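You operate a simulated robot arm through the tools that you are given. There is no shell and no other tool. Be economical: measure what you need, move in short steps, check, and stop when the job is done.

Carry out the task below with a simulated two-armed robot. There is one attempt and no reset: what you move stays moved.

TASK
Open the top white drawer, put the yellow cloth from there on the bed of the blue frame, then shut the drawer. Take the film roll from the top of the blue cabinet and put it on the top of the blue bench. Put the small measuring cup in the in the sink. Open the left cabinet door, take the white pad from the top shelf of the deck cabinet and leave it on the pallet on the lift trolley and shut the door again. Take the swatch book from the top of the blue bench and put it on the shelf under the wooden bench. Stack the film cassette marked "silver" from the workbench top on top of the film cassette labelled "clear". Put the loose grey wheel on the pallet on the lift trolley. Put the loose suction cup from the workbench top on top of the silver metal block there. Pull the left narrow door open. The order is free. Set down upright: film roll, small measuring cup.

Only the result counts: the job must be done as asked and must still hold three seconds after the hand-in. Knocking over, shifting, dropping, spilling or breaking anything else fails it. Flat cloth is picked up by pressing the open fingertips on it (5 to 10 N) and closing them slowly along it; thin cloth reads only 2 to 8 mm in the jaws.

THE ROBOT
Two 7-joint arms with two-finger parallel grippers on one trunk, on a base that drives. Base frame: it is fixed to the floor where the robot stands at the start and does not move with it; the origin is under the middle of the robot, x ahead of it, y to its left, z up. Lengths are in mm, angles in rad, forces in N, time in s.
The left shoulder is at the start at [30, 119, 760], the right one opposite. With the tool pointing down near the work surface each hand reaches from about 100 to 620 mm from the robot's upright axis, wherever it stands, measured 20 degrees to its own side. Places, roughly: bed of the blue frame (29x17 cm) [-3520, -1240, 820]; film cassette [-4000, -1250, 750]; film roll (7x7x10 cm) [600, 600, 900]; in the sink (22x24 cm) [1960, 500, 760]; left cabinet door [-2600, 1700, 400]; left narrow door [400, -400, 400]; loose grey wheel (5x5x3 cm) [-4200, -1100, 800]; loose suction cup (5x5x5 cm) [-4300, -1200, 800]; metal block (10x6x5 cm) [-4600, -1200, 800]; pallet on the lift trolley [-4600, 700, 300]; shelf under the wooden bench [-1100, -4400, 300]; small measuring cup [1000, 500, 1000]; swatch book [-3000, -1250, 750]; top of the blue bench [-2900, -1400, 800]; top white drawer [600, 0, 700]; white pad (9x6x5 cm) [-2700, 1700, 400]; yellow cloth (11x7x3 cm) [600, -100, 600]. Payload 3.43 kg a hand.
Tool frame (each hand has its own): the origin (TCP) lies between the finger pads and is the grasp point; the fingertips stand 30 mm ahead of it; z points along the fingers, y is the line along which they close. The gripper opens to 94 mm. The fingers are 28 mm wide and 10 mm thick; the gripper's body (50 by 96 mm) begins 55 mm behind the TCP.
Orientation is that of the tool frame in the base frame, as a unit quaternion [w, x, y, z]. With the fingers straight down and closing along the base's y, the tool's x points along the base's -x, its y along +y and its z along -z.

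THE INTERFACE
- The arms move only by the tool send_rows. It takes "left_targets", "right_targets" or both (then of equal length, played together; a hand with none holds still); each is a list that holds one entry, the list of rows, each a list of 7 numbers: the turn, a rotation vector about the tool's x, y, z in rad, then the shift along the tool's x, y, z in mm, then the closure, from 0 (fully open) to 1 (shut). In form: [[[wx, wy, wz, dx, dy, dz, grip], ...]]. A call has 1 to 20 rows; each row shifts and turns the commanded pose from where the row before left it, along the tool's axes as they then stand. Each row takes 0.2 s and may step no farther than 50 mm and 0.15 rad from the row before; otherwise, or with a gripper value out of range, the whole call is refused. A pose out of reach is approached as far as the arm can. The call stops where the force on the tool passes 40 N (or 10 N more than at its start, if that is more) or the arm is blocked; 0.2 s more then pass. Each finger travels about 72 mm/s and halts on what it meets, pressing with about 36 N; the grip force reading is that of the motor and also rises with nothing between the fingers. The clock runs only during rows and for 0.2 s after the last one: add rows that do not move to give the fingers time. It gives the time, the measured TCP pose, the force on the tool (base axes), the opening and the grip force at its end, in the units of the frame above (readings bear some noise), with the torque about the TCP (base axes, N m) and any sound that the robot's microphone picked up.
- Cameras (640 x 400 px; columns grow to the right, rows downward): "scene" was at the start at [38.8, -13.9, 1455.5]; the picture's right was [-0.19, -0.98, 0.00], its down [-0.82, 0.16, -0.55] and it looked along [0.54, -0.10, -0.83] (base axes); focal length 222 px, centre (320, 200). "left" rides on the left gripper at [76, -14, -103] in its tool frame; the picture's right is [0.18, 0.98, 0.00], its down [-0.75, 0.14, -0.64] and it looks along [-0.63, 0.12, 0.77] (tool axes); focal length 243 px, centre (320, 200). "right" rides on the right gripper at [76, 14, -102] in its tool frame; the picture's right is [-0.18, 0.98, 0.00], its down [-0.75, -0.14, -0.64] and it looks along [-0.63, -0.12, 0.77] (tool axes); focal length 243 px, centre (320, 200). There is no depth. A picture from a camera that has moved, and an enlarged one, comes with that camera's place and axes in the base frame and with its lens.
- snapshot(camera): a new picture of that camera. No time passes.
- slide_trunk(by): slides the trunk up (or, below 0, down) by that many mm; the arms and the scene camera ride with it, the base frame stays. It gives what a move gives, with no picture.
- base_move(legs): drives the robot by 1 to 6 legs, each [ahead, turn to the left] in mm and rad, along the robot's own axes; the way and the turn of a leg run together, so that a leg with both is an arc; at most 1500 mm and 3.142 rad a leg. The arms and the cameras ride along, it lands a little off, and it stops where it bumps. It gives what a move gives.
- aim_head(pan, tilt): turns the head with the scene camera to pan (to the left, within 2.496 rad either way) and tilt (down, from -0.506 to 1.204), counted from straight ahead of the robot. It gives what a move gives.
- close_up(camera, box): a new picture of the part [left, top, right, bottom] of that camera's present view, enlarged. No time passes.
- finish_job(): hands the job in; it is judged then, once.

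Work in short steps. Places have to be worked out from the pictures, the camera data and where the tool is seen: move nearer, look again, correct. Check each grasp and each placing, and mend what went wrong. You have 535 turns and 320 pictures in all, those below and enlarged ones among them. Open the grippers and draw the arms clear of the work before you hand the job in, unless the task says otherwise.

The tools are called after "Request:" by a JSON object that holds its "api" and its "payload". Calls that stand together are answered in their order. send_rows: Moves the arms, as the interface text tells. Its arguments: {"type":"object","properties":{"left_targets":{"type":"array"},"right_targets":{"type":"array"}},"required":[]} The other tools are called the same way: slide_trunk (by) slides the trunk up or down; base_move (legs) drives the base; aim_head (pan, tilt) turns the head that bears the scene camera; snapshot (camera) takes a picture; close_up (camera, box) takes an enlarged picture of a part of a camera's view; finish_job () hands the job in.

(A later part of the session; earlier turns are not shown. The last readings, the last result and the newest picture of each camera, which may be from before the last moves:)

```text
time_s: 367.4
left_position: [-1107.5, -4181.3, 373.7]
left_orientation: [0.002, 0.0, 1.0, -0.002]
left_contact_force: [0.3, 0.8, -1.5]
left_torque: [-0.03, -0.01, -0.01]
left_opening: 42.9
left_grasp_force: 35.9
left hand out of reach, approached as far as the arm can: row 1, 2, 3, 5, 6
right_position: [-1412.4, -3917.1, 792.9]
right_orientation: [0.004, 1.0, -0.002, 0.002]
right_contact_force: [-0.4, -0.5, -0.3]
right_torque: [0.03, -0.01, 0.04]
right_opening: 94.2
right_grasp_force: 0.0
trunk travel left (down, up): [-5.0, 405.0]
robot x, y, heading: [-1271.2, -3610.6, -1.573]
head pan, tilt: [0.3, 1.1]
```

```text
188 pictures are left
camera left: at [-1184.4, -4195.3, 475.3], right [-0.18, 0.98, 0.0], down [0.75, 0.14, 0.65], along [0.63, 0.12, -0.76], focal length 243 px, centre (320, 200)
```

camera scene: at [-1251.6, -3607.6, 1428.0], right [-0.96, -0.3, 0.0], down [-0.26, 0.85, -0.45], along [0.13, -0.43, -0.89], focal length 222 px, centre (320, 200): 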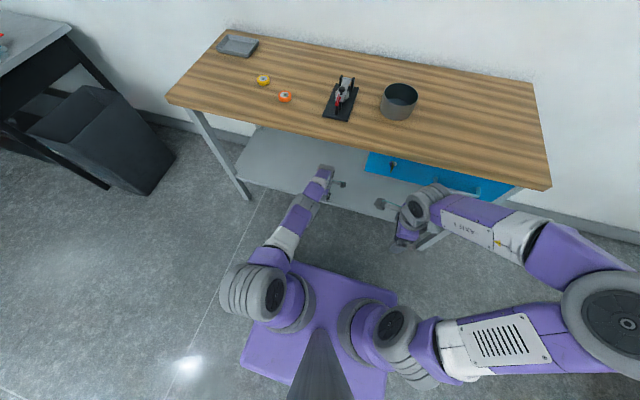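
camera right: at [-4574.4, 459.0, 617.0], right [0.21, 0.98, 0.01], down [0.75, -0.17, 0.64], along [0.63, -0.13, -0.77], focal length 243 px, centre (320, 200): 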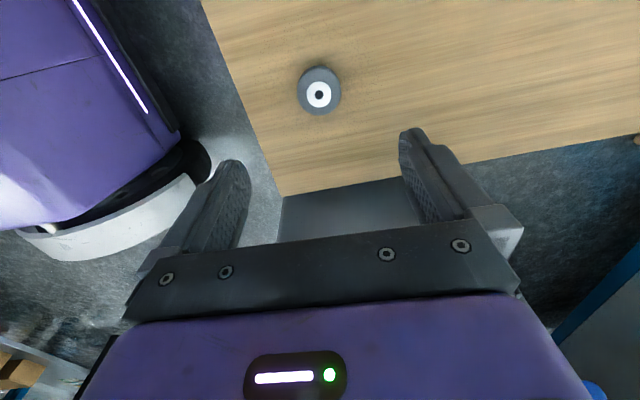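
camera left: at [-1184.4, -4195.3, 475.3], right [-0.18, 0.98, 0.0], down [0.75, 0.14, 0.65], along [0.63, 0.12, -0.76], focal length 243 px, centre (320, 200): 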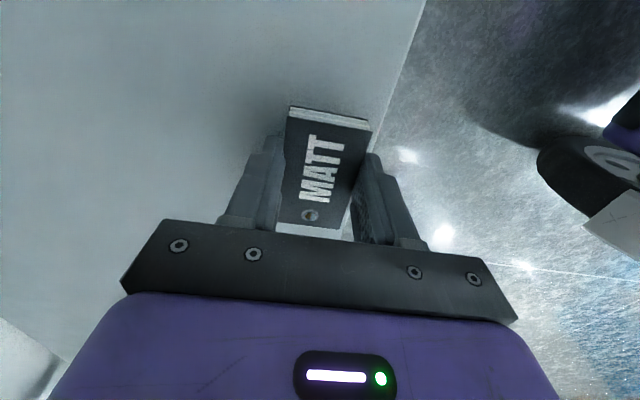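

Slightly short of reach; advance base 28 mm, pull the hand back equally, then lower.

Request:
{"api": "slide_trunk", "payload": {"by": -5}}

Request:
{"api": "base_move", "payload": {"legs": [[28, 0]]}}

Request:
{"api": "send_rows", "payload": {"left_targets": [[[0, 0, 0, 0, 8, 2, 1], [0, 0, 0, 0, 10, 4, 1], [0, 0, 0, 0, 4, 4, 1], [0, 0, 0, 0, 0, 3, 1], [0, 0, 0, 0, 0, 3, 1]]]}}

```text
time_s: 367.9
left_position: [-1107.1, -4180.6, 368.5]
left_orientation: [0.003, 0.0, 1.0, -0.002]
left_contact_force: [0.4, 0.2, -0.4]
left_torque: [0.0, -0.02, 0.01]
left_opening: 43.0
left_grasp_force: 36.7
right_position: [-1412.5, -3914.2, 787.0]
right_orientation: [0.006, 1.0, -0.001, 0.001]
right_contact_force: [0.1, -0.9, 0.0]
right_torque: [0.02, -0.01, 0.0]
right_opening: 93.9
right_grasp_force: 0.1
trunk travel left (down, up): [0.0, 410.0]
robot x, y, heading: [-1270.3, -3609.6, -1.568]
head pan, tilt: [0.3, 1.1]
```

```text
time_s: 368.8
left_position: [-1107.5, -4207.9, 367.0]
left_orientation: [0.003, 0.0, 1.0, -0.002]
left_contact_force: [0.3, 0.2, -1.1]
left_torque: [0.01, -0.03, 0.02]
left_opening: 43.1
left_grasp_force: 36.2
right_position: [-1412.5, -3944.0, 787.3]
right_orientation: [0.005, 1.0, -0.001, 0.001]
right_contact_force: [0.1, -1.0, 0.8]
right_torque: [0.0, 0.03, 0.01]
right_opening: 94.0
right_grasp_force: 0.0
trunk travel left (down, up): [0.0, 410.0]
robot x, y, heading: [-1270.5, -3633.6, -1.574]
head pan, tilt: [0.3, 1.1]
```

```text
time_s: 370.0
left_position: [-1104.9, -4200.7, 354.1]
left_orientation: [0.002, 0.0, 1.0, -0.001]
left_contact_force: [0.5, 0.5, 1.8]
left_torque: [0.01, -0.03, 0.05]
left_opening: 43.2
left_grasp_force: 36.6
left hand out of reach, approached as far as the arm can: row 1, 2, 3
right_position: [-1413.4, -3943.9, 786.3]
right_orientation: [0.006, 1.0, -0.001, 0.002]
right_contact_force: [-0.5, 0.1, 0.5]
right_torque: [0.0, -0.01, -0.01]
right_opening: 93.8
right_grasp_force: 0.0
trunk travel left (down, up): [0.0, 410.0]
robot x, y, heading: [-1269.2, -3637.4, -1.569]
head pan, tilt: [0.3, 1.1]
```

Request:
{"api": "send_rows", "payload": {"left_targets": [[[0, 0, 0, 0, 5, 2, 1], [0, 0, 0, 0, 3, 2, 1], [0, 0, 0, 0, 0, 2, 1], [0, 0, 0, 0, 0, 0, 1]]]}}

Request:
{"api": "snapshot", "payload": {"camera": "left"}}

```text
time_s: 370.9
left_position: [-1105.2, -4196.9, 354.9]
left_orientation: [0.004, -0.001, 1.0, -0.006]
left_contact_force: [-0.9, 6.6, 18.0]
left_torque: [0.56, 0.22, -0.08]
left_opening: 42.8
left_grasp_force: 35.9
left hand out of reach, approached as far as the arm can: row 1
right_position: [-1412.5, -3941.9, 786.2]
right_orientation: [0.006, 1.0, 0.0, 0.0]
right_contact_force: [0.5, -0.9, -0.1]
right_torque: [0.0, -0.01, -0.02]
right_opening: 93.9
right_grasp_force: 0.0
trunk travel left (down, up): [0.0, 410.0]
robot x, y, heading: [-1268.8, -3633.0, -1.571]
head pan, tilt: [0.3, 1.1]
stopped in row 4 (left hand): the force on the tool passed its limit at 40 N (the readings are from after the stop); the commanded pose is now the measured one
```

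```text
187 pictures are left
camera left: at [-1181.5, -4209.7, 457.7], right [-0.18, 0.98, -0.01], down [0.75, 0.15, 0.65], along [0.64, 0.11, -0.76], focal length 243 px, centre (320, 200)
```

left: 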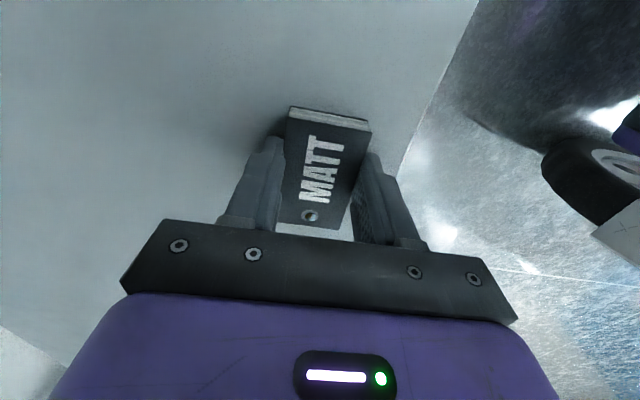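

On the shelf (z≈322), fully inside the edge. Ease, release, and lift.

Request:
{"api": "send_rows", "payload": {"left_targets": [[[0, 0, 0, 0, 0, -2, 1], [0, 0, 0, 0, 0, 0, 0.5], [0, 0, 0, 0, 0, 0, 0.4], [0, 0, 0, 0, 0, 0, 0.3], [0, 0, 0, 0, 0, -4, 0.25], [0, 0, 0, 0, 0, -10, 0.25], [0, 0, 0, 0, 0, -20, 0.25], [0, 0, 0, 0, 0, -20, 0.25]]]}}

Request:
{"api": "snapshot", "payload": {"camera": "left"}}

```text
time_s: 372.6
left_position: [-1104.7, -4194.6, 409.6]
left_orientation: [0.004, 0.001, 1.0, -0.007]
left_contact_force: [0.1, 0.4, 0.3]
left_torque: [0.01, 0.0, 0.01]
left_opening: 70.6
left_grasp_force: 0.2
right_position: [-1413.0, -3943.6, 786.4]
right_orientation: [0.006, 1.0, -0.001, 0.001]
right_contact_force: [-0.4, 0.0, 0.3]
right_torque: [0.0, -0.01, 0.02]
right_opening: 94.2
right_grasp_force: 0.1
trunk travel left (down, up): [0.0, 410.0]
robot x, y, heading: [-1271.2, -3635.5, -1.567]
head pan, tilt: [0.3, 1.1]
```

```text
186 pictures are left
camera left: at [-1182.4, -4208.9, 511.2], right [-0.18, 0.98, -0.01], down [0.75, 0.15, 0.65], along [0.64, 0.11, -0.76], focal length 243 px, centre (320, 200)
```

left: 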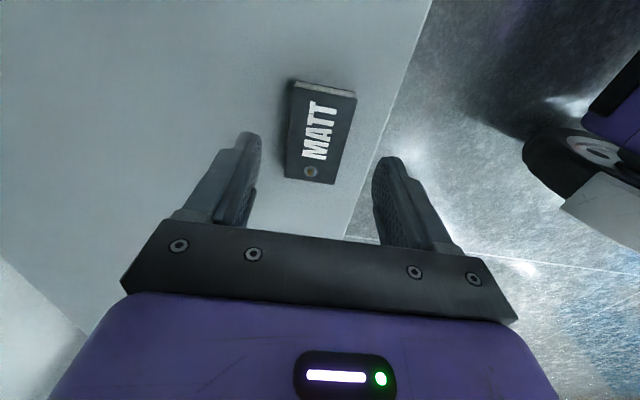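

Swatch lies flat on the shelf. Back out and raise the left hand.

Request:
{"api": "base_move", "payload": {"legs": [[-300, 0]]}}

Request:
{"api": "send_rows", "payload": {"left_targets": [[[0, 0, 0, 0, 20, -40, 0], [0, 0, 0, 0, 20, -40, 0], [0, 0, 0, 0, 20, -40, 0], [0, 0, 0, 0, 20, -40, 0], [0, 0, 0, 0, 20, -40, 0], [0, 0, 0, 0, 20, -40, 0], [0, 0, 0, -10, 20, -40, 0], [0, 0, 0, -10, 20, -40, 0], [0, 0, 0, -10, 20, -40, 0], [0, 0, 0, -10, 0, -20, 0]]]}}

Request:
{"api": "base_move", "payload": {"legs": [[0, -3.06], [1500, 0], [1500, 0], [1500, 0]]}}

Request:
{"api": "aim_head", "payload": {"pan": 0.5, "tilt": 0.4}}

Request:
{"api": "snapshot", "payload": {"camera": "scene"}}

```text
time_s: 374.7
left_position: [-1105.8, -3895.8, 408.0]
left_orientation: [0.004, 0.0, 1.0, -0.006]
left_contact_force: [0.3, 0.5, -0.1]
left_torque: [-0.02, -0.01, 0.03]
left_opening: 70.3
left_grasp_force: 0.1
right_position: [-1410.8, -3644.8, 787.4]
right_orientation: [0.006, 1.0, 0.0, 0.001]
right_contact_force: [0.6, 0.7, -0.6]
right_torque: [0.0, 0.03, -0.02]
right_opening: 93.8
right_grasp_force: 0.0
trunk travel left (down, up): [0.0, 410.0]
robot x, y, heading: [-1271.6, -3337.9, -1.568]
head pan, tilt: [0.3, 1.1]
```

```text
time_s: 376.9
left_position: [-1069.3, -3711.1, 787.4]
left_orientation: [0.004, 0.001, 1.0, -0.005]
left_contact_force: [-0.6, 0.6, -1.0]
left_torque: [-0.02, 0.0, -0.01]
left_opening: 93.9
left_grasp_force: 0.0
right_position: [-1411.9, -3644.9, 786.8]
right_orientation: [0.005, 1.0, -0.001, 0.001]
right_contact_force: [0.1, 0.6, 0.2]
right_torque: [0.0, 0.01, -0.01]
right_opening: 93.8
right_grasp_force: 0.1
trunk travel left (down, up): [0.0, 410.0]
robot x, y, heading: [-1269.1, -3335.9, -1.566]
head pan, tilt: [0.3, 1.1]
```

```text
time_s: 405.6
left_position: [-1477.0, 1534.0, 786.7]
left_orientation: [-0.006, 1.0, -0.016, -0.004]
left_contact_force: [-0.5, -0.4, 0.3]
left_torque: [-0.01, 0.01, -0.05]
left_opening: 94.2
left_grasp_force: 0.0
right_position: [-1135.1, 1457.0, 787.8]
right_orientation: [-0.001, 0.016, 1.0, 0.005]
right_contact_force: [-0.1, -0.4, 0.2]
right_torque: [-0.02, 0.0, 0.06]
right_opening: 93.9
right_grasp_force: 0.1
trunk travel left (down, up): [0.0, 410.0]
robot x, y, heading: [-1286.0, 1153.7, 1.535]
head pan, tilt: [0.3, 1.1]
```

```text
time_s: 406.7
left_position: [-1478.1, 1534.4, 787.9]
left_orientation: [-0.006, 1.0, -0.016, -0.005]
left_contact_force: [0.2, 0.2, 0.2]
left_torque: [-0.02, -0.03, -0.01]
left_opening: 94.1
left_grasp_force: 0.0
right_position: [-1136.2, 1455.7, 786.4]
right_orientation: [-0.001, 0.017, 1.0, 0.005]
right_contact_force: [-0.5, 0.2, 0.3]
right_torque: [-0.02, 0.02, 0.03]
right_opening: 94.1
right_grasp_force: 0.0
trunk travel left (down, up): [0.0, 410.0]
robot x, y, heading: [-1287.2, 1155.7, 1.541]
head pan, tilt: [0.499, 0.4]
```

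```text
185 pictures are left
camera scene: at [-1330.6, 1206.0, 1479.8], right [0.89, 0.45, 0.0], down [0.18, -0.35, -0.92], along [-0.42, 0.82, -0.39], focal length 222 px, centre (320, 200)
```

scene: 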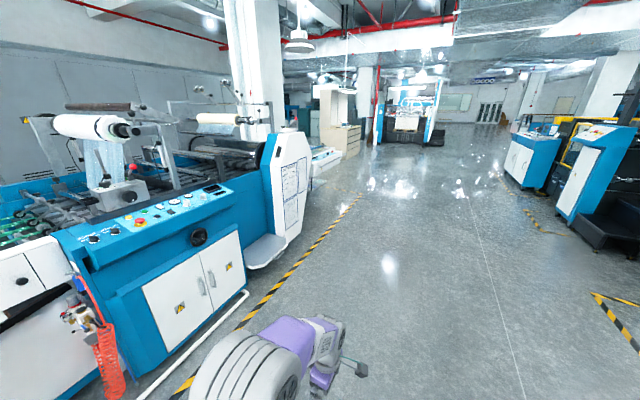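

The deck cabinet doors face +x with vertical handles (~(−2600, 1885, 385)). Drive to face them from x≈−1900.

Request:
{"api": "base_move", "payload": {"legs": [[640, 0], [0, 1.6], [600, 0]]}}

Request:
{"api": "aim_head", "payload": {"pan": 0.0, "tilt": 0.75}}

Request:
{"api": "snapshot", "payload": {"camera": "scene"}}

```text
time_s: 417.1
left_position: [-2242.0, 1599.6, 787.7]
left_orientation: [-0.003, 0.711, 0.703, -0.007]
left_contact_force: [1.0, -0.2, -1.1]
left_torque: [-0.01, 0.03, -0.02]
left_opening: 94.1
left_grasp_force: 0.0
right_position: [-2171.5, 1944.4, 787.7]
right_orientation: [-0.004, -0.702, 0.712, 0.002]
right_contact_force: [-0.4, -0.7, 0.8]
right_torque: [0.0, 0.01, -0.01]
right_opening: 94.1
right_grasp_force: 0.1
trunk travel left (down, up): [0.0, 410.0]
robot x, y, heading: [-1865.4, 1795.3, 3.132]
head pan, tilt: [0.499, 0.4]
```

```text
time_s: 418.1
left_position: [-2241.6, 1601.1, 787.6]
left_orientation: [-0.002, 0.711, 0.703, -0.007]
left_contact_force: [0.1, 0.4, 0.3]
left_torque: [-0.02, -0.05, 0.01]
left_opening: 94.0
left_grasp_force: 0.0
right_position: [-2171.5, 1943.8, 787.1]
right_orientation: [-0.006, -0.701, 0.713, 0.003]
right_contact_force: [-0.2, -0.2, 0.6]
right_torque: [-0.01, -0.03, -0.02]
right_opening: 94.3
right_grasp_force: 0.1
trunk travel left (down, up): [0.0, 410.0]
robot x, y, heading: [-1867.0, 1797.9, 3.132]
head pan, tilt: [0.0, 0.75]
```

```text
184 pictures are left
camera scene: at [-1919.3, 1797.4, 1448.8], right [0.01, 1.0, 0.0], down [0.68, -0.01, -0.73], along [-0.73, 0.01, -0.68], focal length 222 px, centre (320, 200)
```

scene: 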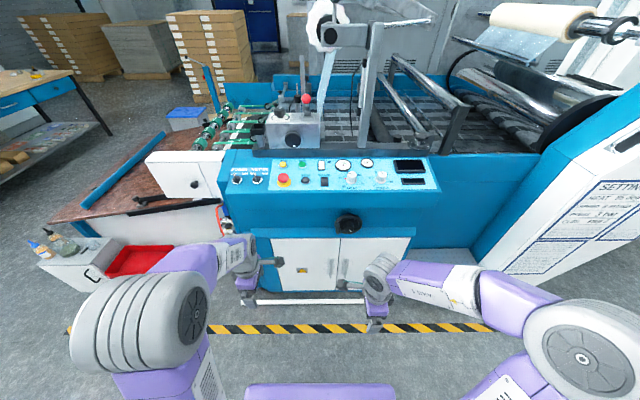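

Request:
{"api": "close_up", "payload": {"camera": "scene", "box": [210, 190, 450, 330]}}

```text
2.67 times, centred on (330, 260) of scene
camera zoom: at [-1919.3, 1797.4, 1448.8], right [0.01, 1.0, 0.0], down [0.68, -0.01, -0.73], along [-0.73, 0.01, -0.68], focal length 592 px, centre (293, 40)
```

zoom: 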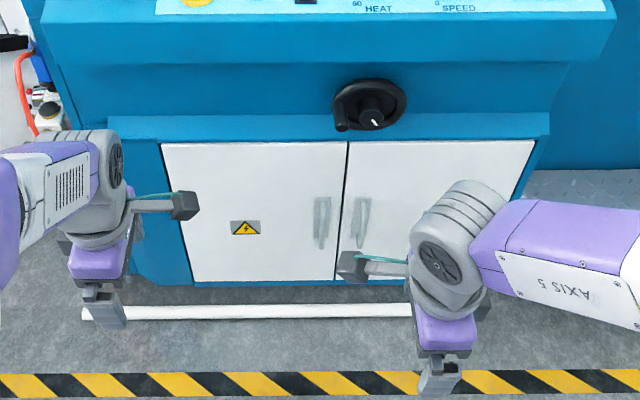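

Left door: y≈1568…1900, z≈30…577, handle ≈(−2543, 1861, 385). Turn the right hand to point ahead with horizontal closing.

Request:
{"api": "send_rows", "payload": {"right_targets": [[[0, 0, -0.15, 0, 0, 0, 0], [0, 0, -0.15, 0, 0, 0, 0], [0, 0, -0.15, 0, 0, 0, 0], [0, 0, -0.15, 0, 0, 0, 0], [0, 0, -0.15, 0, 0, 0, 0], [0, 0, -0.15, 0, 0, 0, 0], [0, 0, -0.15, 0, 0, 0, 0], [0, 0, -0.15, 0, 0, 0, 0], [0, 0, -0.15, 0, 0, 0, 0], [0, 0, -0.15, 0, 0, 0, 0], [0, 0, -0.07, 0, 0, 0, 0]]]}}

Request:
{"api": "send_rows", "payload": {"right_targets": [[[0, -0.15, 0, 0, 0, 20, 0], [0, -0.15, 0, 0, 0, 20, 0], [0, -0.15, 0, 0, 0, 20, 0], [0, -0.15, 0, 0, 0, 20, 0], [0, -0.15, 0, 0, 0, 20, 0], [0, -0.15, 0, 0, 0, 20, 0], [0, -0.15, 0, 0, 0, 0, 0], [0, -0.15, 0, 0, 0, 0, 0], [0, -0.15, 0, 0, 0, 0, 0], [0, -0.15, 0, 0, 0, 0, 0], [0, -0.07, 0, 0, 0, 0, 0]]]}}

Request:
{"api": "base_move", "payload": {"legs": [[80, 0.009]]}}

Request:
{"api": "snapshot", "payload": {"camera": "scene"}}

```text
time_s: 420.5
left_position: [-2243.6, 1600.6, 787.5]
left_orientation: [-0.002, 0.711, 0.703, -0.007]
left_contact_force: [0.2, -0.3, 1.0]
left_torque: [0.05, -0.01, -0.04]
left_opening: 93.9
left_grasp_force: 0.1
right_position: [-2171.4, 1944.0, 787.4]
right_orientation: [0.001, 1.0, -0.006, -0.006]
right_contact_force: [-0.3, 0.0, -0.1]
right_torque: [0.01, -0.04, -0.04]
right_opening: 94.1
right_grasp_force: 0.0
trunk travel left (down, up): [0.0, 410.0]
robot x, y, heading: [-1863.7, 1796.9, 3.134]
head pan, tilt: [0.0, 0.75]
```

```text
time_s: 422.9
left_position: [-2242.5, 1600.7, 787.3]
left_orientation: [-0.001, 0.711, 0.703, -0.007]
left_contact_force: [-0.4, 0.2, 0.3]
left_torque: [-0.02, 0.02, 0.01]
left_opening: 93.9
left_grasp_force: 0.1
right_position: [-2294.7, 1932.0, 686.7]
right_orientation: [0.005, -0.703, 0.006, 0.711]
right_contact_force: [-0.1, -0.5, 0.1]
right_torque: [0.0, 0.02, -0.02]
right_opening: 94.0
right_grasp_force: 0.0
right hand out of reach, approached as far as the arm can: row 2, 3, 4, 5, 7
trunk travel left (down, up): [0.0, 410.0]
robot x, y, heading: [-1861.7, 1797.9, 3.135]
head pan, tilt: [0.0, 0.75]
```

```text
time_s: 423.9
left_position: [-2321.3, 1597.8, 786.5]
left_orientation: [-0.002, 0.708, 0.706, -0.007]
left_contact_force: [-0.1, -0.9, -0.1]
left_torque: [-0.01, -0.03, 0.0]
left_opening: 93.9
left_grasp_force: 0.2
right_position: [-2377.2, 1929.7, 686.8]
right_orientation: [0.002, -0.704, 0.003, 0.71]
right_contact_force: [0.2, 0.3, -0.3]
right_torque: [0.02, -0.01, 0.0]
right_opening: 93.9
right_grasp_force: 0.0
trunk travel left (down, up): [0.0, 410.0]
robot x, y, heading: [-1943.1, 1796.4, 3.142]
head pan, tilt: [0.0, 0.75]
```

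```text
182 pictures are left
camera scene: at [-2000.1, 1797.6, 1448.7], right [0.0, 1.0, 0.0], down [0.68, 0.0, -0.73], along [-0.73, 0.0, -0.68], focal length 222 px, centre (320, 200)
```

scene: 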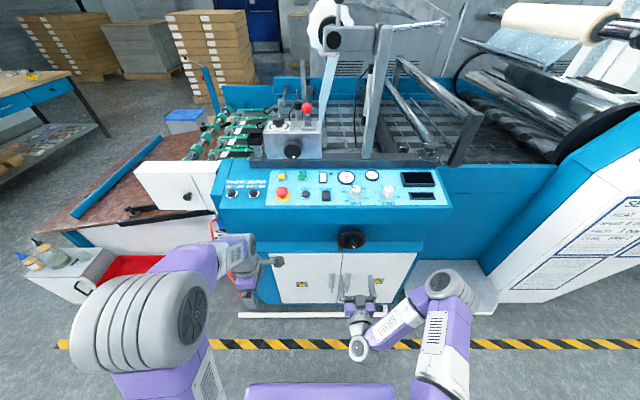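

Move the right hand down in front of the left door's handle with standoff.

Request:
{"api": "send_rows", "payload": {"right_targets": [[[0, 0, 0, 38, 8, 2, 0], [0, 0, 0, 38, 8, 2, 0], [0, 0, 0, 38, 8, 2, 0], [0, 0, 0, 38, 9, 2, 0], [0, 0, 0, 38, 9, 2, 0], [0, 0, 0, 38, 9, 2, 0], [0, 0, 0, 38, 9, 2, 0], [0, 0, 0, 36, 9, 2, 0]]]}}

Request:
{"api": "snapshot", "payload": {"camera": "right"}}

Request:
{"api": "close_up", "payload": {"camera": "scene", "box": [220, 220, 460, 370]}}

```text
time_s: 425.7
left_position: [-2321.8, 1597.9, 786.3]
left_orientation: [-0.002, 0.709, 0.706, -0.007]
left_contact_force: [0.4, -1.4, 0.6]
left_torque: [-0.02, 0.0, -0.01]
left_opening: 93.8
left_grasp_force: 0.1
right_position: [-2396.3, 1866.2, 417.2]
right_orientation: [0.002, -0.703, 0.003, 0.711]
right_contact_force: [-0.2, -0.1, -0.3]
right_torque: [0.04, 0.0, -0.02]
right_opening: 94.0
right_grasp_force: 0.2
right hand out of reach, approached as far as the arm can: row 8
trunk travel left (down, up): [0.0, 410.0]
robot x, y, heading: [-1944.7, 1797.2, 3.141]
head pan, tilt: [0.0, 0.75]
```

```text
181 pictures are left
camera right: at [-2295.7, 1852.3, 340.8], right [0.0, -0.98, 0.19], down [0.65, 0.14, 0.75], along [-0.76, 0.12, 0.64], focal length 243 px, centre (320, 200)
```

right: 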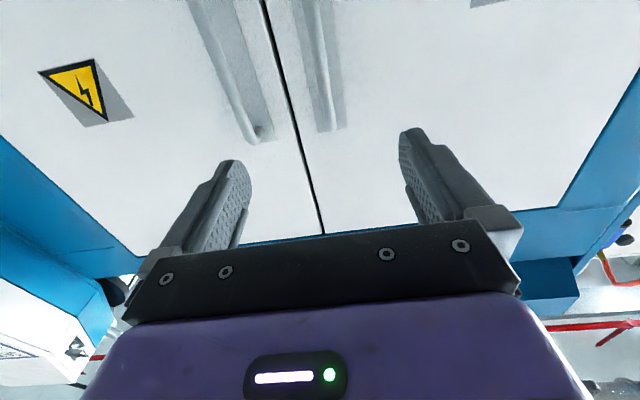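

```text
2.67 times, centred on (340, 295) of scene
camera zoom: at [-1999.4, 1797.6, 1448.8], right [0.0, 1.0, 0.0], down [0.68, 0.0, -0.73], along [-0.73, 0.0, -0.68], focal length 592 px, centre (267, -53)
```

zoom: 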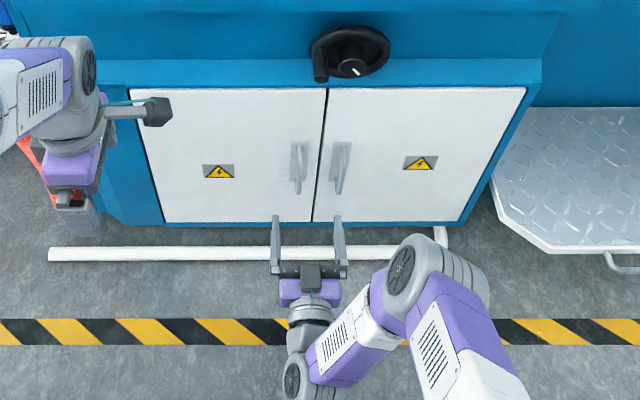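

Handle spans z≈343–452 at y≈1860 — the hand height is fine. Narrow the fingers and advance.

Request:
{"api": "send_rows", "payload": {"right_targets": [[[0, 0, 0, 0, 6, 20, 0.3], [0, 0, 0, 0, 0, 35, 0.5], [0, 0, 0, 0, 0, 35, 0.5], [0, 0, 0, 0, 0, 20, 0.5]]]}}

Request:
{"api": "snapshot", "payload": {"camera": "right"}}

```text
time_s: 426.7
left_position: [-2321.1, 1598.4, 787.9]
left_orientation: [-0.002, 0.708, 0.706, -0.006]
left_contact_force: [-0.4, -0.3, 0.0]
left_torque: [-0.03, -0.01, 0.01]
left_opening: 94.0
left_grasp_force: 0.1
right_position: [-2508.4, 1861.4, 421.0]
right_orientation: [0.002, -0.704, 0.004, 0.71]
right_contact_force: [0.0, 0.5, 0.4]
right_torque: [-0.02, -0.01, 0.0]
right_opening: 47.0
right_grasp_force: 0.0
trunk travel left (down, up): [0.0, 410.0]
robot x, y, heading: [-1947.4, 1797.5, 3.136]
head pan, tilt: [0.0, 0.75]
```

```text
179 pictures are left
camera right: at [-2407.3, 1846.3, 342.6], right [-0.01, -0.98, 0.19], down [0.65, 0.14, 0.75], along [-0.76, 0.13, 0.64], focal length 243 px, centre (320, 200)
```

right: 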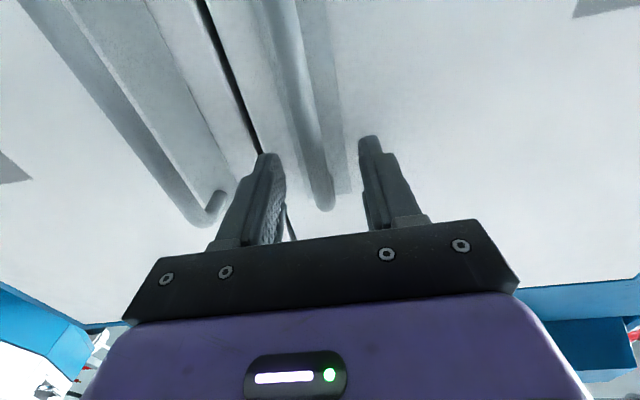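

Handle is between the fingers; advance 22 mm, lower a bit, and close.

Request:
{"api": "send_rows", "payload": {"right_targets": [[[0, 0, 0, 5, 0, 12, 0.5], [0, 0, 0, 5, 0, 10, 0.5], [0, 0, 0, 0, 0, 0, 0.6], [0, 0, 0, 0, 0, 0, 0.8], [0, 0, 0, 0, 0, 0, 1], [0, 0, 0, 0, 0, 0, 1], [0, 0, 0, 0, 0, 0, 1]]]}}

Request:
{"api": "snapshot", "payload": {"camera": "right"}}

```text
time_s: 428.3
left_position: [-2321.3, 1598.4, 786.8]
left_orientation: [-0.002, 0.709, 0.706, -0.007]
left_contact_force: [-0.5, 0.5, -0.5]
left_torque: [-0.02, 0.0, 0.03]
left_opening: 94.0
left_grasp_force: 0.1
right_position: [-2507.7, 1861.0, 420.5]
right_orientation: [0.001, -0.704, 0.002, 0.71]
right_contact_force: [-1.0, -5.0, 0.9]
right_torque: [0.08, -0.03, 0.0]
right_opening: 14.8
right_grasp_force: 45.2
right hand out of reach, approached as far as the arm can: row 1, 2
trunk travel left (down, up): [0.0, 410.0]
robot x, y, heading: [-1946.9, 1799.3, 3.139]
head pan, tilt: [0.0, 0.75]
```

```text
178 pictures are left
camera right: at [-2406.9, 1846.1, 342.5], right [0.0, -0.98, 0.19], down [0.65, 0.14, 0.75], along [-0.76, 0.12, 0.64], focal length 243 px, centre (320, 200)
```

right: 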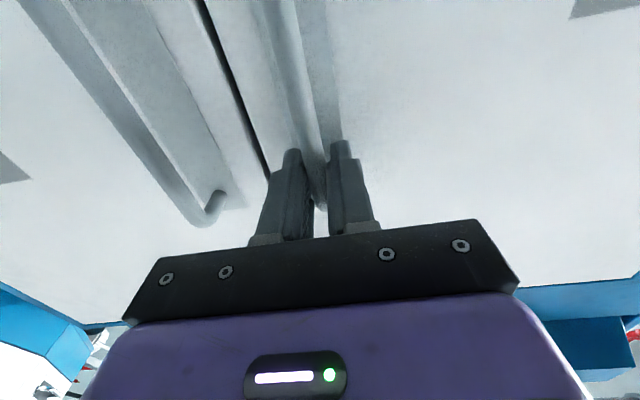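

Bar gripped. Swing the door along its arc (hinge ≈(−2580, 1568)), rotating the hand with it.

Request:
{"api": "send_rows", "payload": {"right_targets": [[[0.0375, 0, 0, 0, 3, -11, 1], [0.0375, 0, 0, 0, 3, -11, 1], [0.0375, 0, 0, 0, 3, -11, 1], [0.0375, 0, 0, 0, 3, -11, 1], [0.0375, 0, 0, 0, 3, -11, 1], [0.0375, 0, 0, 0, 3, -11, 1], [0.0375, 0, 0, 0, 3, -11, 1], [0.0375, 0, 0, 0, 3, -11, 1]]]}}

Request:
{"api": "snapshot", "payload": {"camera": "scene"}}

```text
time_s: 429.4
left_position: [-2321.0, 1597.8, 787.8]
left_orientation: [-0.001, 0.708, 0.706, -0.007]
left_contact_force: [-0.1, -0.5, -0.3]
left_torque: [0.01, 0.04, -0.01]
left_opening: 94.1
left_grasp_force: 0.1
right_position: [-2466.5, 1853.4, 422.6]
right_orientation: [-0.056, 0.711, -0.056, -0.699]
right_contact_force: [2.4, 0.0, -7.3]
right_torque: [0.0, -0.28, 0.29]
right_opening: 10.8
right_grasp_force: 44.7
right hand out of reach, approached as far as the arm can: row 2, 5
trunk travel left (down, up): [0.0, 410.0]
robot x, y, heading: [-1945.8, 1797.3, 3.143]
head pan, tilt: [0.0, 0.75]
stopped in row 5 (right hand): the force on the tool passed its limit at 43 N (the readings are from after the stop); the commanded pose is now the measured one
```

```text
177 pictures are left
camera scene: at [-1999.4, 1797.6, 1449.1], right [0.0, 1.0, 0.0], down [0.68, 0.0, -0.73], along [-0.73, 0.0, -0.68], focal length 222 px, centre (320, 200)
```

scene: 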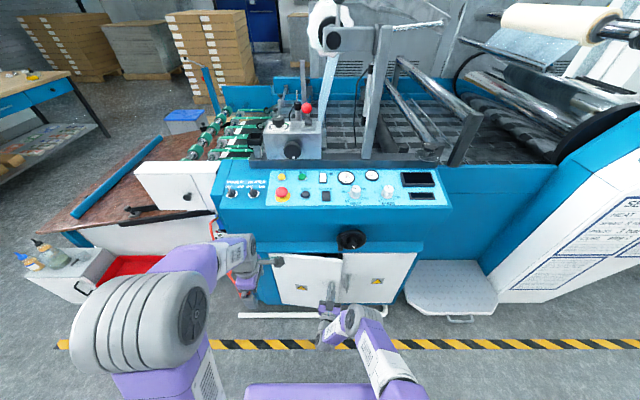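

Request:
{"api": "snapshot", "payload": {"camera": "right"}}

Request:
{"api": "close_up", "payload": {"camera": "scene", "box": [240, 230, 430, 350]}}

```text
176 pictures are left
camera right: at [-2367.0, 1823.0, 347.5], right [-0.16, -0.97, 0.18], down [0.64, 0.04, 0.76], along [-0.75, 0.24, 0.62], focal length 243 px, centre (320, 200)
```

right: 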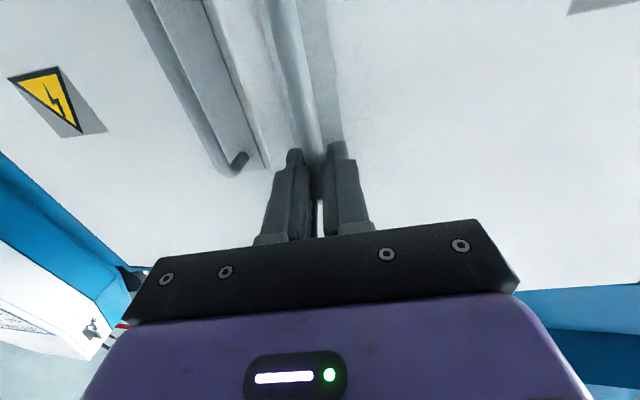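

```text
3.33 times, centred on (335, 290) of scene
camera zoom: at [-1999.4, 1797.6, 1449.1], right [0.0, 1.0, 0.0], down [0.68, 0.0, -0.73], along [-0.73, 0.0, -0.68], focal length 740 px, centre (270, -100)
```

zoom: 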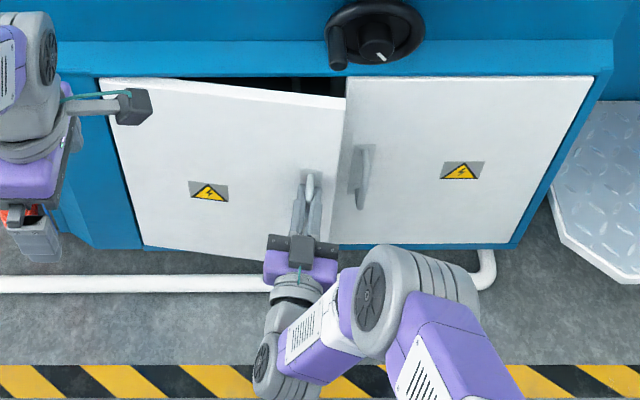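

The door is opening. Continue with small pulls.

Request:
{"api": "send_rows", "payload": {"right_targets": [[[0, 0, 0, 0, 0, 0, 1], [0.03, 0, 0, 0, 2, -8, 1], [0.03, 0, 0, 0, 2, -8, 1], [0.03, 0, 0, 0, 2, -8, 1], [0.03, 0, 0, 0, 2, -8, 1], [0.03, 0, 0, 0, 3, -8, 1], [0.03, 0, 0, 0, 3, -8, 1], [0.03, 0, 0, 0, 3, -8, 1], [0.03, 0, 0, 0, 3, -8, 1]]]}}

Request:
{"api": "close_up", "payload": {"camera": "scene", "box": [240, 230, 430, 350]}}

```text
time_s: 430.1
left_position: [-2320.7, 1597.2, 787.1]
left_orientation: [-0.001, 0.708, 0.706, -0.008]
left_contact_force: [0.3, -0.4, 0.1]
left_torque: [0.0, -0.01, 0.0]
left_opening: 94.0
left_grasp_force: 0.1
right_position: [-2457.3, 1849.5, 423.1]
right_orientation: [-0.066, 0.717, -0.067, -0.69]
right_contact_force: [1.3, -1.1, -8.0]
right_torque: [-0.2, -0.15, 0.33]
right_opening: 10.8
right_grasp_force: 44.7
right hand out of reach, approached as far as the arm can: row 2
trunk travel left (down, up): [0.0, 410.0]
robot x, y, heading: [-1946.5, 1797.4, 3.135]
head pan, tilt: [0.0, 0.75]
stopped in row 3 (right hand): the force on the tool passed its limit at 41 N (the readings are from after the stop); the commanded pose is now the measured one
```

```text
3.33 times, centred on (335, 290) of scene
camera zoom: at [-1999.4, 1797.7, 1448.9], right [0.0, 1.0, 0.0], down [0.68, 0.0, -0.73], along [-0.73, 0.0, -0.68], focal length 740 px, centre (270, -100)
```

zoom: 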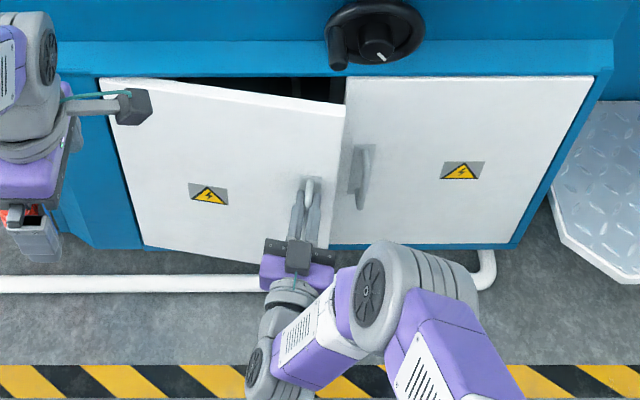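

Pull further by driving the base back 70 mm with the grip held.

Request:
{"api": "base_move", "payload": {"legs": [[-70, 0]]}}

Request:
{"api": "close_up", "payload": {"camera": "scene", "box": [240, 210, 430, 330]}}

```text
time_s: 431.0
left_position: [-2290.6, 1597.3, 788.6]
left_orientation: [-0.001, 0.708, 0.707, -0.007]
left_contact_force: [-0.6, 0.0, -0.2]
left_torque: [0.03, 0.0, -0.02]
left_opening: 94.1
left_grasp_force: 0.0
right_position: [-2428.1, 1841.7, 422.4]
right_orientation: [-0.056, 0.72, -0.062, -0.689]
right_contact_force: [-0.4, -2.0, -2.6]
right_torque: [-0.18, 0.25, 0.02]
right_opening: 10.6
right_grasp_force: 44.3
trunk travel left (down, up): [0.0, 410.0]
robot x, y, heading: [-1917.0, 1797.2, 3.144]
head pan, tilt: [0.0, 0.75]
stopped in leg 1: the force on the tool passed its limit at 57 N (the readings are from after the stop); the commanded pose is now the measured one
```

```text
3.33 times, centred on (335, 270) of scene
camera zoom: at [-1970.0, 1797.1, 1448.9], right [0.0, 1.0, 0.0], down [0.68, 0.0, -0.73], along [-0.73, 0.0, -0.68], focal length 740 px, centre (270, -33)
```

zoom: 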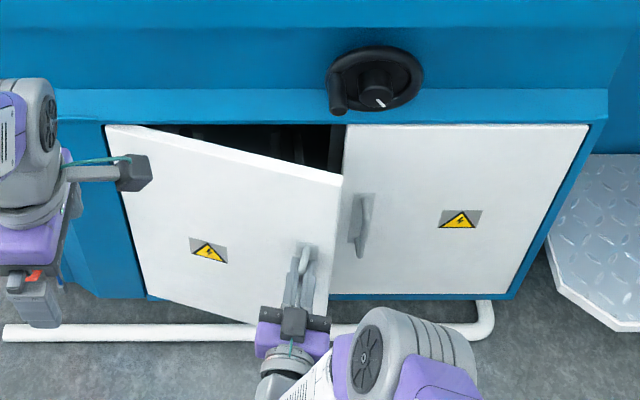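

Door ~0.28 rad open. Release the handle, retreat, raise above the handles and angle the hand to hook behind the door edge.

Request:
{"api": "send_rows", "payload": {"right_targets": [[[0, 0, 0, 0, 0, 0, 0.8], [0, 0, 0, 0, 0, 0, 0.5], [0, 0, 0, 0, 0, -30, 0.5], [0, 0, 0, 0, 0, -40, 0.5], [0, 0, 0, -30, 0, 0, 0.7], [0, 0, 0, -40, 0, 0, 1], [-0.15, 0, 0, -20, 0, 0, 1], [-0.15, 0, 0, 0, 0, 0, 1], [-0.15, 0, 0, 0, 0, 0, 1], [-0.15, 0, 0, 0, 0, 0, 1], [-0.15, 0, 0, 0, 0, 0, 1], [-0.15, 0, 0, 0, 0, 0, 1], [-0.05, 0, 0, 0, 0, 0, 1]]]}}

Request:
{"api": "snapshot", "payload": {"camera": "scene"}}

```text
time_s: 433.8
left_position: [-2291.6, 1596.4, 787.2]
left_orientation: [-0.002, 0.708, 0.706, -0.007]
left_contact_force: [-0.4, 0.3, 0.7]
left_torque: [-0.01, -0.01, -0.02]
left_opening: 94.1
left_grasp_force: 0.1
right_position: [-2368.0, 1833.4, 528.7]
right_orientation: [0.28, 0.667, 0.26, -0.64]
right_contact_force: [0.7, -0.8, -1.1]
right_torque: [-0.06, 0.0, 0.02]
right_opening: 0.0
right_grasp_force: 33.0
right hand out of reach, approached as far as the arm can: row 4
trunk travel left (down, up): [0.0, 410.0]
robot x, y, heading: [-1917.2, 1797.3, 3.145]
head pan, tilt: [0.0, 0.75]
```

```text
172 pictures are left
camera scene: at [-1969.6, 1797.0, 1448.7], right [0.0, 1.0, 0.0], down [0.68, 0.0, -0.73], along [-0.73, 0.0, -0.68], focal length 222 px, centre (320, 200)
```

scene: 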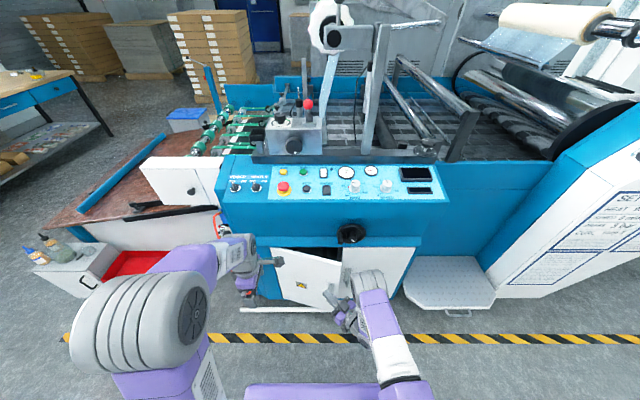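

Request:
{"api": "send_rows", "payload": {"right_targets": [[[0, 0, 0, 5, -34, -12, 1], [0, 0, 0, 5, -34, -12, 1], [0, 0, 0, 5, -34, -12, 1], [0, 0, 0, 5, -34, -12, 1], [0, 0, 0, 0, 0, 25, 1], [0, 0, 0, 0, 0, 25, 1]]]}}

Request:
{"api": "snapshot", "payload": {"camera": "right"}}

Request:
{"api": "close_up", "payload": {"camera": "scene", "box": [240, 210, 430, 330]}}

```text
time_s: 435.2
left_position: [-2291.1, 1596.1, 787.6]
left_orientation: [-0.001, 0.708, 0.707, -0.007]
left_contact_force: [-0.2, -0.5, -0.1]
left_torque: [0.01, 0.01, 0.01]
left_opening: 94.1
left_grasp_force: 0.1
right_position: [-2466.7, 1930.0, 503.5]
right_orientation: [0.279, 0.666, 0.26, -0.641]
right_contact_force: [0.3, 1.2, 0.8]
right_torque: [0.0, -0.01, -0.01]
right_opening: 0.0
right_grasp_force: 33.2
trunk travel left (down, up): [0.0, 410.0]
robot x, y, heading: [-1914.0, 1797.3, 3.143]
head pan, tilt: [0.0, 0.75]
```

```text
171 pictures are left
camera right: at [-2381.2, 1991.8, 430.6], right [0.68, -0.69, 0.22], down [0.32, 0.56, 0.76], along [-0.65, -0.45, 0.61], focal length 243 px, centre (320, 200)
```

right: 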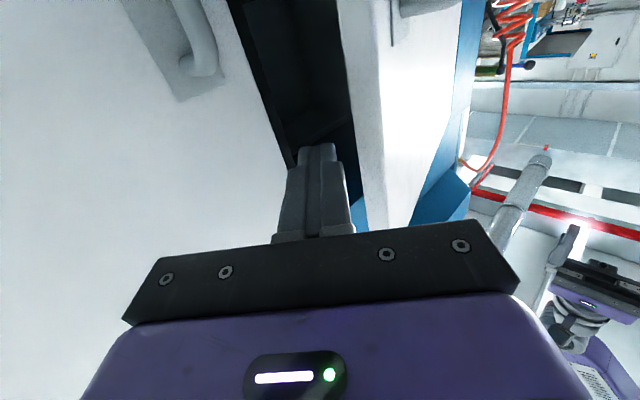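

```text
3.33 times, centred on (335, 270) of scene
camera zoom: at [-1969.7, 1796.8, 1448.7], right [0.0, 1.0, 0.0], down [0.68, 0.0, -0.73], along [-0.73, 0.0, -0.68], focal length 740 px, centre (270, -33)
```

zoom: 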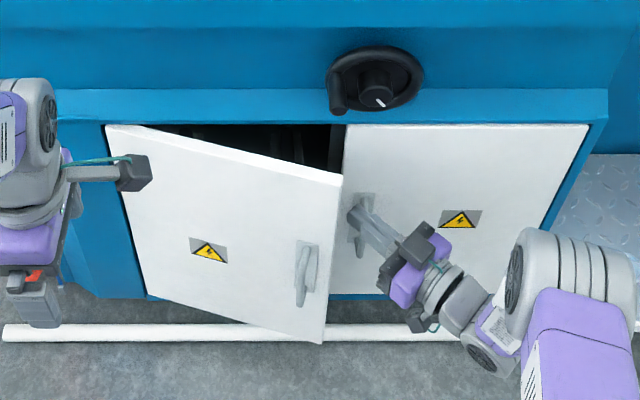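

Left hand first moves up and back out of the way; then insert the right fingers behind the door edge.

Request:
{"api": "send_rows", "payload": {"left_targets": [[[0, 0, 0, 0, 10, -40, 0], [0, 0, 0, 0, 15, -45, 0], [0, 0, 0, 0, 15, -45, 0], [0, 0, 0, 0, 15, -45, 0], [0, 0, 0, 0, 15, -45, 0], [0, 0, 0, 0, 15, -45, 0]]], "right_targets": [[[0, 0, 0, 0, 0, 15, 1], [0, 0, 0, 0, 0, 15, 1], [0, 0, 0, 0, 0, 10, 1], [0, 0, 0, 0, 0, 10, 1], [0, 0, 0, 0, 0, 0, 1], [0, 0, 0, 0, 0, 0, 1]]]}}

Request:
{"api": "send_rows", "payload": {"right_targets": [[[0, 0, 0, 0, 13, -7, 1], [0, 0, 0, 0, 17, -9, 1], [0, 0, 0, 0, 18, -8, 1], [0, 0, 0, 0, 18, -7, 1], [0, 0, 0, 0, 19, -6, 1], [0, 0, 0, 0, 19, -5, 1], [0, 0, 0, 0, 20, -4, 1], [0, 0, 0, 0, 20, -2, 1], [0, 0, 0, 0, 20, 0, 1]]]}}

Request:
{"api": "snapshot", "payload": {"camera": "scene"}}

```text
time_s: 436.6
left_position: [-2202.9, 1597.4, 1054.0]
left_orientation: [-0.001, 0.708, 0.707, -0.008]
left_contact_force: [0.2, -0.2, -0.6]
left_torque: [-0.02, 0.0, -0.01]
left_opening: 94.2
left_grasp_force: 0.1
right_position: [-2501.0, 1894.0, 503.6]
right_orientation: [0.279, 0.666, 0.261, -0.641]
right_contact_force: [0.8, -0.3, -0.5]
right_torque: [0.02, 0.0, -0.01]
right_opening: 0.1
right_grasp_force: 33.1
trunk travel left (down, up): [0.0, 410.0]
robot x, y, heading: [-1916.6, 1797.5, 3.143]
head pan, tilt: [0.0, 0.75]
```

```text
time_s: 438.6
left_position: [-2202.7, 1598.2, 1052.4]
left_orientation: [-0.001, 0.708, 0.706, -0.008]
left_contact_force: [-1.0, 0.3, 0.0]
left_torque: [-0.01, 0.0, 0.01]
left_opening: 93.9
left_grasp_force: 0.1
right_position: [-2350.9, 1812.0, 510.1]
right_orientation: [0.278, 0.666, 0.26, -0.642]
right_contact_force: [0.3, 0.4, 0.5]
right_torque: [-0.03, -0.01, 0.02]
right_opening: 0.1
right_grasp_force: 32.9
trunk travel left (down, up): [0.0, 410.0]
robot x, y, heading: [-1916.7, 1799.6, 3.137]
head pan, tilt: [0.0, 0.75]
```

```text
169 pictures are left
camera scene: at [-1969.6, 1796.9, 1448.7], right [0.0, 1.0, 0.0], down [0.68, 0.0, -0.73], along [-0.73, 0.0, -0.68], focal length 222 px, centre (320, 200)
```

scene: 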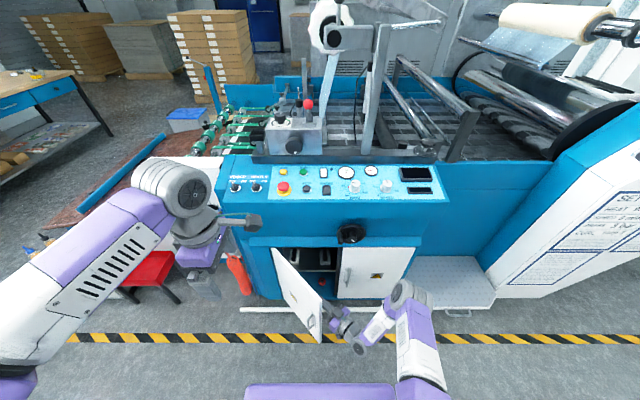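

Works well — the door is ~50° open. Keep pushing it wider.

Request:
{"api": "send_rows", "payload": {"right_targets": [[[0, 0, 0, 0, 20, 2, 1], [0, 0, 0, 0, 20, 4, 1], [0, 0, 0, 0, 19, 6, 1], [0, 0, 0, 0, 19, 8, 1], [0, 0, 0, 0, 18, 10, 1], [0, 0, 0, 0, 17, 12, 1], [0, 0, 0, 0, 16, 14, 1], [0, 0, 0, 0, 14, 16, 1], [0, 0, 0, 0, 12, 18, 1]]]}}

Request:
{"api": "snapshot", "payload": {"camera": "scene"}}

```text
time_s: 440.6
left_position: [-2201.5, 1598.4, 1052.6]
left_orientation: [-0.001, 0.707, 0.707, -0.008]
left_contact_force: [-0.2, 0.6, -0.6]
left_torque: [-0.01, -0.02, -0.04]
left_opening: 93.8
left_grasp_force: 0.2
right_position: [-2308.0, 1636.6, 515.2]
right_orientation: [0.279, 0.667, 0.26, -0.641]
right_contact_force: [0.8, -0.4, 1.1]
right_torque: [0.0, -0.01, 0.01]
right_opening: 0.1
right_grasp_force: 32.5
trunk travel left (down, up): [0.0, 410.0]
robot x, y, heading: [-1916.3, 1799.1, 3.139]
head pan, tilt: [0.0, 0.75]
```

```text
168 pictures are left
camera scene: at [-1969.6, 1796.8, 1448.7], right [0.0, 1.0, 0.0], down [0.68, 0.0, -0.73], along [-0.73, 0.0, -0.68], focal length 222 px, centre (320, 200)
```

scene: 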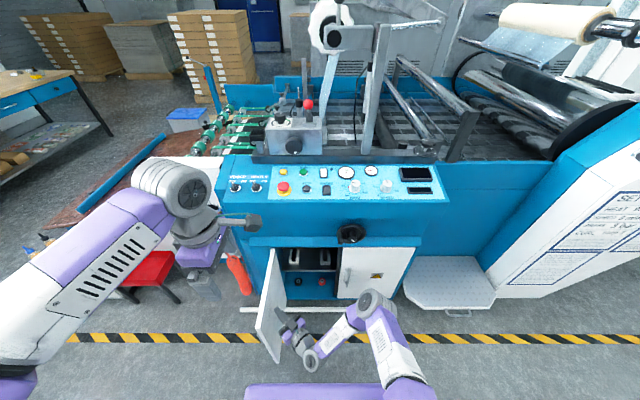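

Request:
{"api": "send_rows", "payload": {"right_targets": [[[0, 0, 0, 0, 14, 14, 1], [0, 0, 0, 0, 14, 14, 1], [0, 0, 0, 0, 14, 14, 1], [0, 0, 0, 0, 12, 14, 1]]]}}

Request:
{"api": "close_up", "payload": {"camera": "scene", "box": [230, 220, 400, 340]}}

```text
time_s: 441.6
left_position: [-2203.7, 1598.8, 1052.8]
left_orientation: [-0.001, 0.708, 0.706, -0.007]
left_contact_force: [-0.8, -0.6, 0.7]
left_torque: [0.0, -0.02, 0.04]
left_opening: 94.2
left_grasp_force: 0.0
right_position: [-2307.6, 1560.6, 515.2]
right_orientation: [0.279, 0.666, 0.261, -0.641]
right_contact_force: [0.5, 0.0, 0.6]
right_torque: [0.03, 0.01, -0.03]
right_opening: 0.1
right_grasp_force: 33.1
trunk travel left (down, up): [0.0, 410.0]
robot x, y, heading: [-1919.0, 1797.1, 3.14]
head pan, tilt: [0.0, 0.75]
```

```text
3.33 times, centred on (315, 280) of scene
camera zoom: at [-1969.6, 1796.9, 1448.7], right [0.0, 1.0, 0.0], down [0.68, 0.0, -0.73], along [-0.73, 0.0, -0.68], focal length 740 px, centre (337, -67)
```

zoom: 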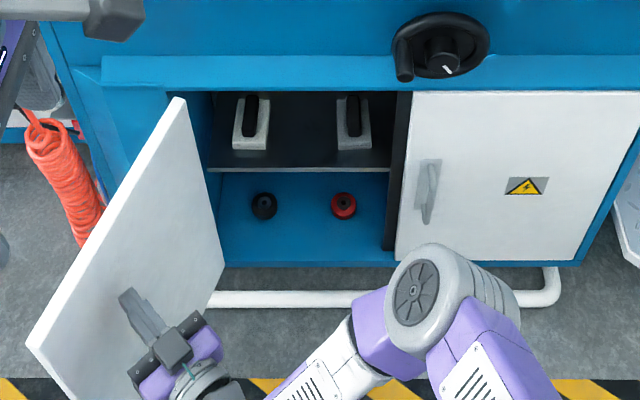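

Door stands ~105° open; two pads are on the top shelf. Bring the right hand back, point it into the cabinet and look closely at both.

Request:
{"api": "send_rows", "payload": {"right_targets": [[[0, 0, 0, 0, -25, -25, 1], [0, 0, 0, 0, -30, -30, 0.5], [0, 0, 0, 0, -30, -30, 0], [0, 0, 0, 0, -30, -30, 0], [0, 0, 0, 0, -25, -25, 0], [0.15, 0, 0, 5, 0, 0, 0], [0.15, 0, 0, 10, 0, 0, 0], [0.15, 0, 0, 10, 0, 0, 0], [0.15, 0, 0, 10, 0, 0, 0], [0.15, 0, 0, 10, 0, 0, 0], [0.05, 0, 0, 10, 0, 0, 0]]]}}

Request:
{"api": "snapshot", "payload": {"camera": "right"}}

Request:
{"api": "close_up", "payload": {"camera": "scene", "box": [270, 235, 350, 285]}}

```text
time_s: 444.0
left_position: [-2202.3, 1598.6, 1052.1]
left_orientation: [-0.001, 0.708, 0.707, -0.007]
left_contact_force: [-0.3, 0.2, -0.1]
left_torque: [0.0, 0.02, -0.04]
left_opening: 94.0
left_grasp_force: 0.0
right_position: [-2301.7, 1754.8, 455.2]
right_orientation: [0.014, 0.736, 0.011, -0.677]
right_contact_force: [0.3, -0.1, 0.0]
right_torque: [0.01, 0.01, 0.0]
right_opening: 94.1
right_grasp_force: 0.0
right hand out of reach, approached as far as the arm can: row 11
trunk travel left (down, up): [0.0, 410.0]
robot x, y, heading: [-1914.1, 1795.8, 3.144]
head pan, tilt: [0.0, 0.75]
```

```text
166 pictures are left
camera right: at [-2193.2, 1744.1, 387.6], right [0.02, -0.98, 0.19], down [0.57, 0.16, 0.8], along [-0.82, 0.09, 0.56], focal length 243 px, centre (320, 200)
```

right: 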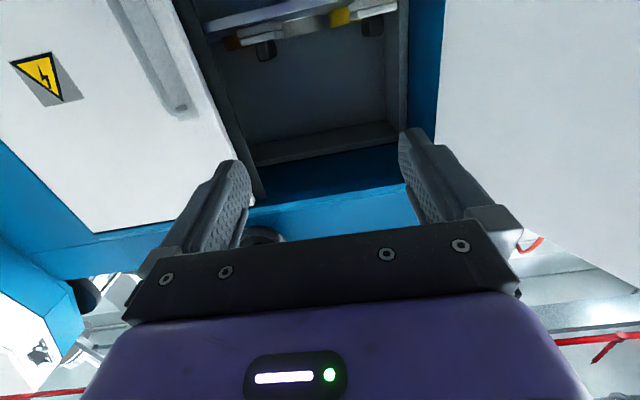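

```text
8.00 times, centred on (310, 260) of scene
camera zoom: at [-1969.6, 1796.8, 1448.7], right [0.0, 1.0, 0.0], down [0.68, 0.0, -0.73], along [-0.73, 0.0, -0.68], focal length 1775 px, centre (400, -280)
```

zoom: 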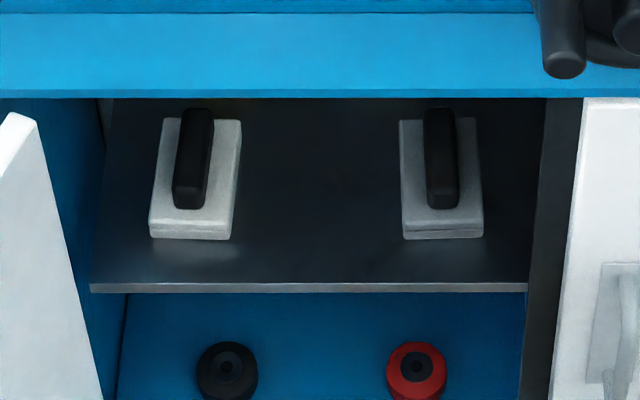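

Request:
{"api": "close_up", "payload": {"camera": "right", "box": [190, 0, 420, 100]}}

```text
2.78 times, centred on (305, 50) of right
camera zoom: at [-2193.2, 1744.1, 387.6], right [0.02, -0.98, 0.19], down [0.57, 0.16, 0.8], along [-0.82, 0.09, 0.56], focal length 675 px, centre (362, 617)
```

zoom: 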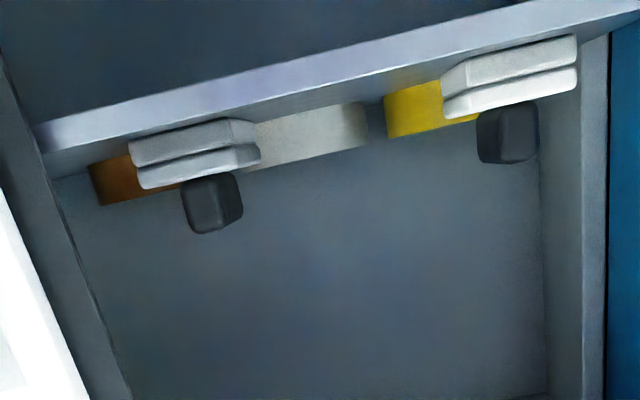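

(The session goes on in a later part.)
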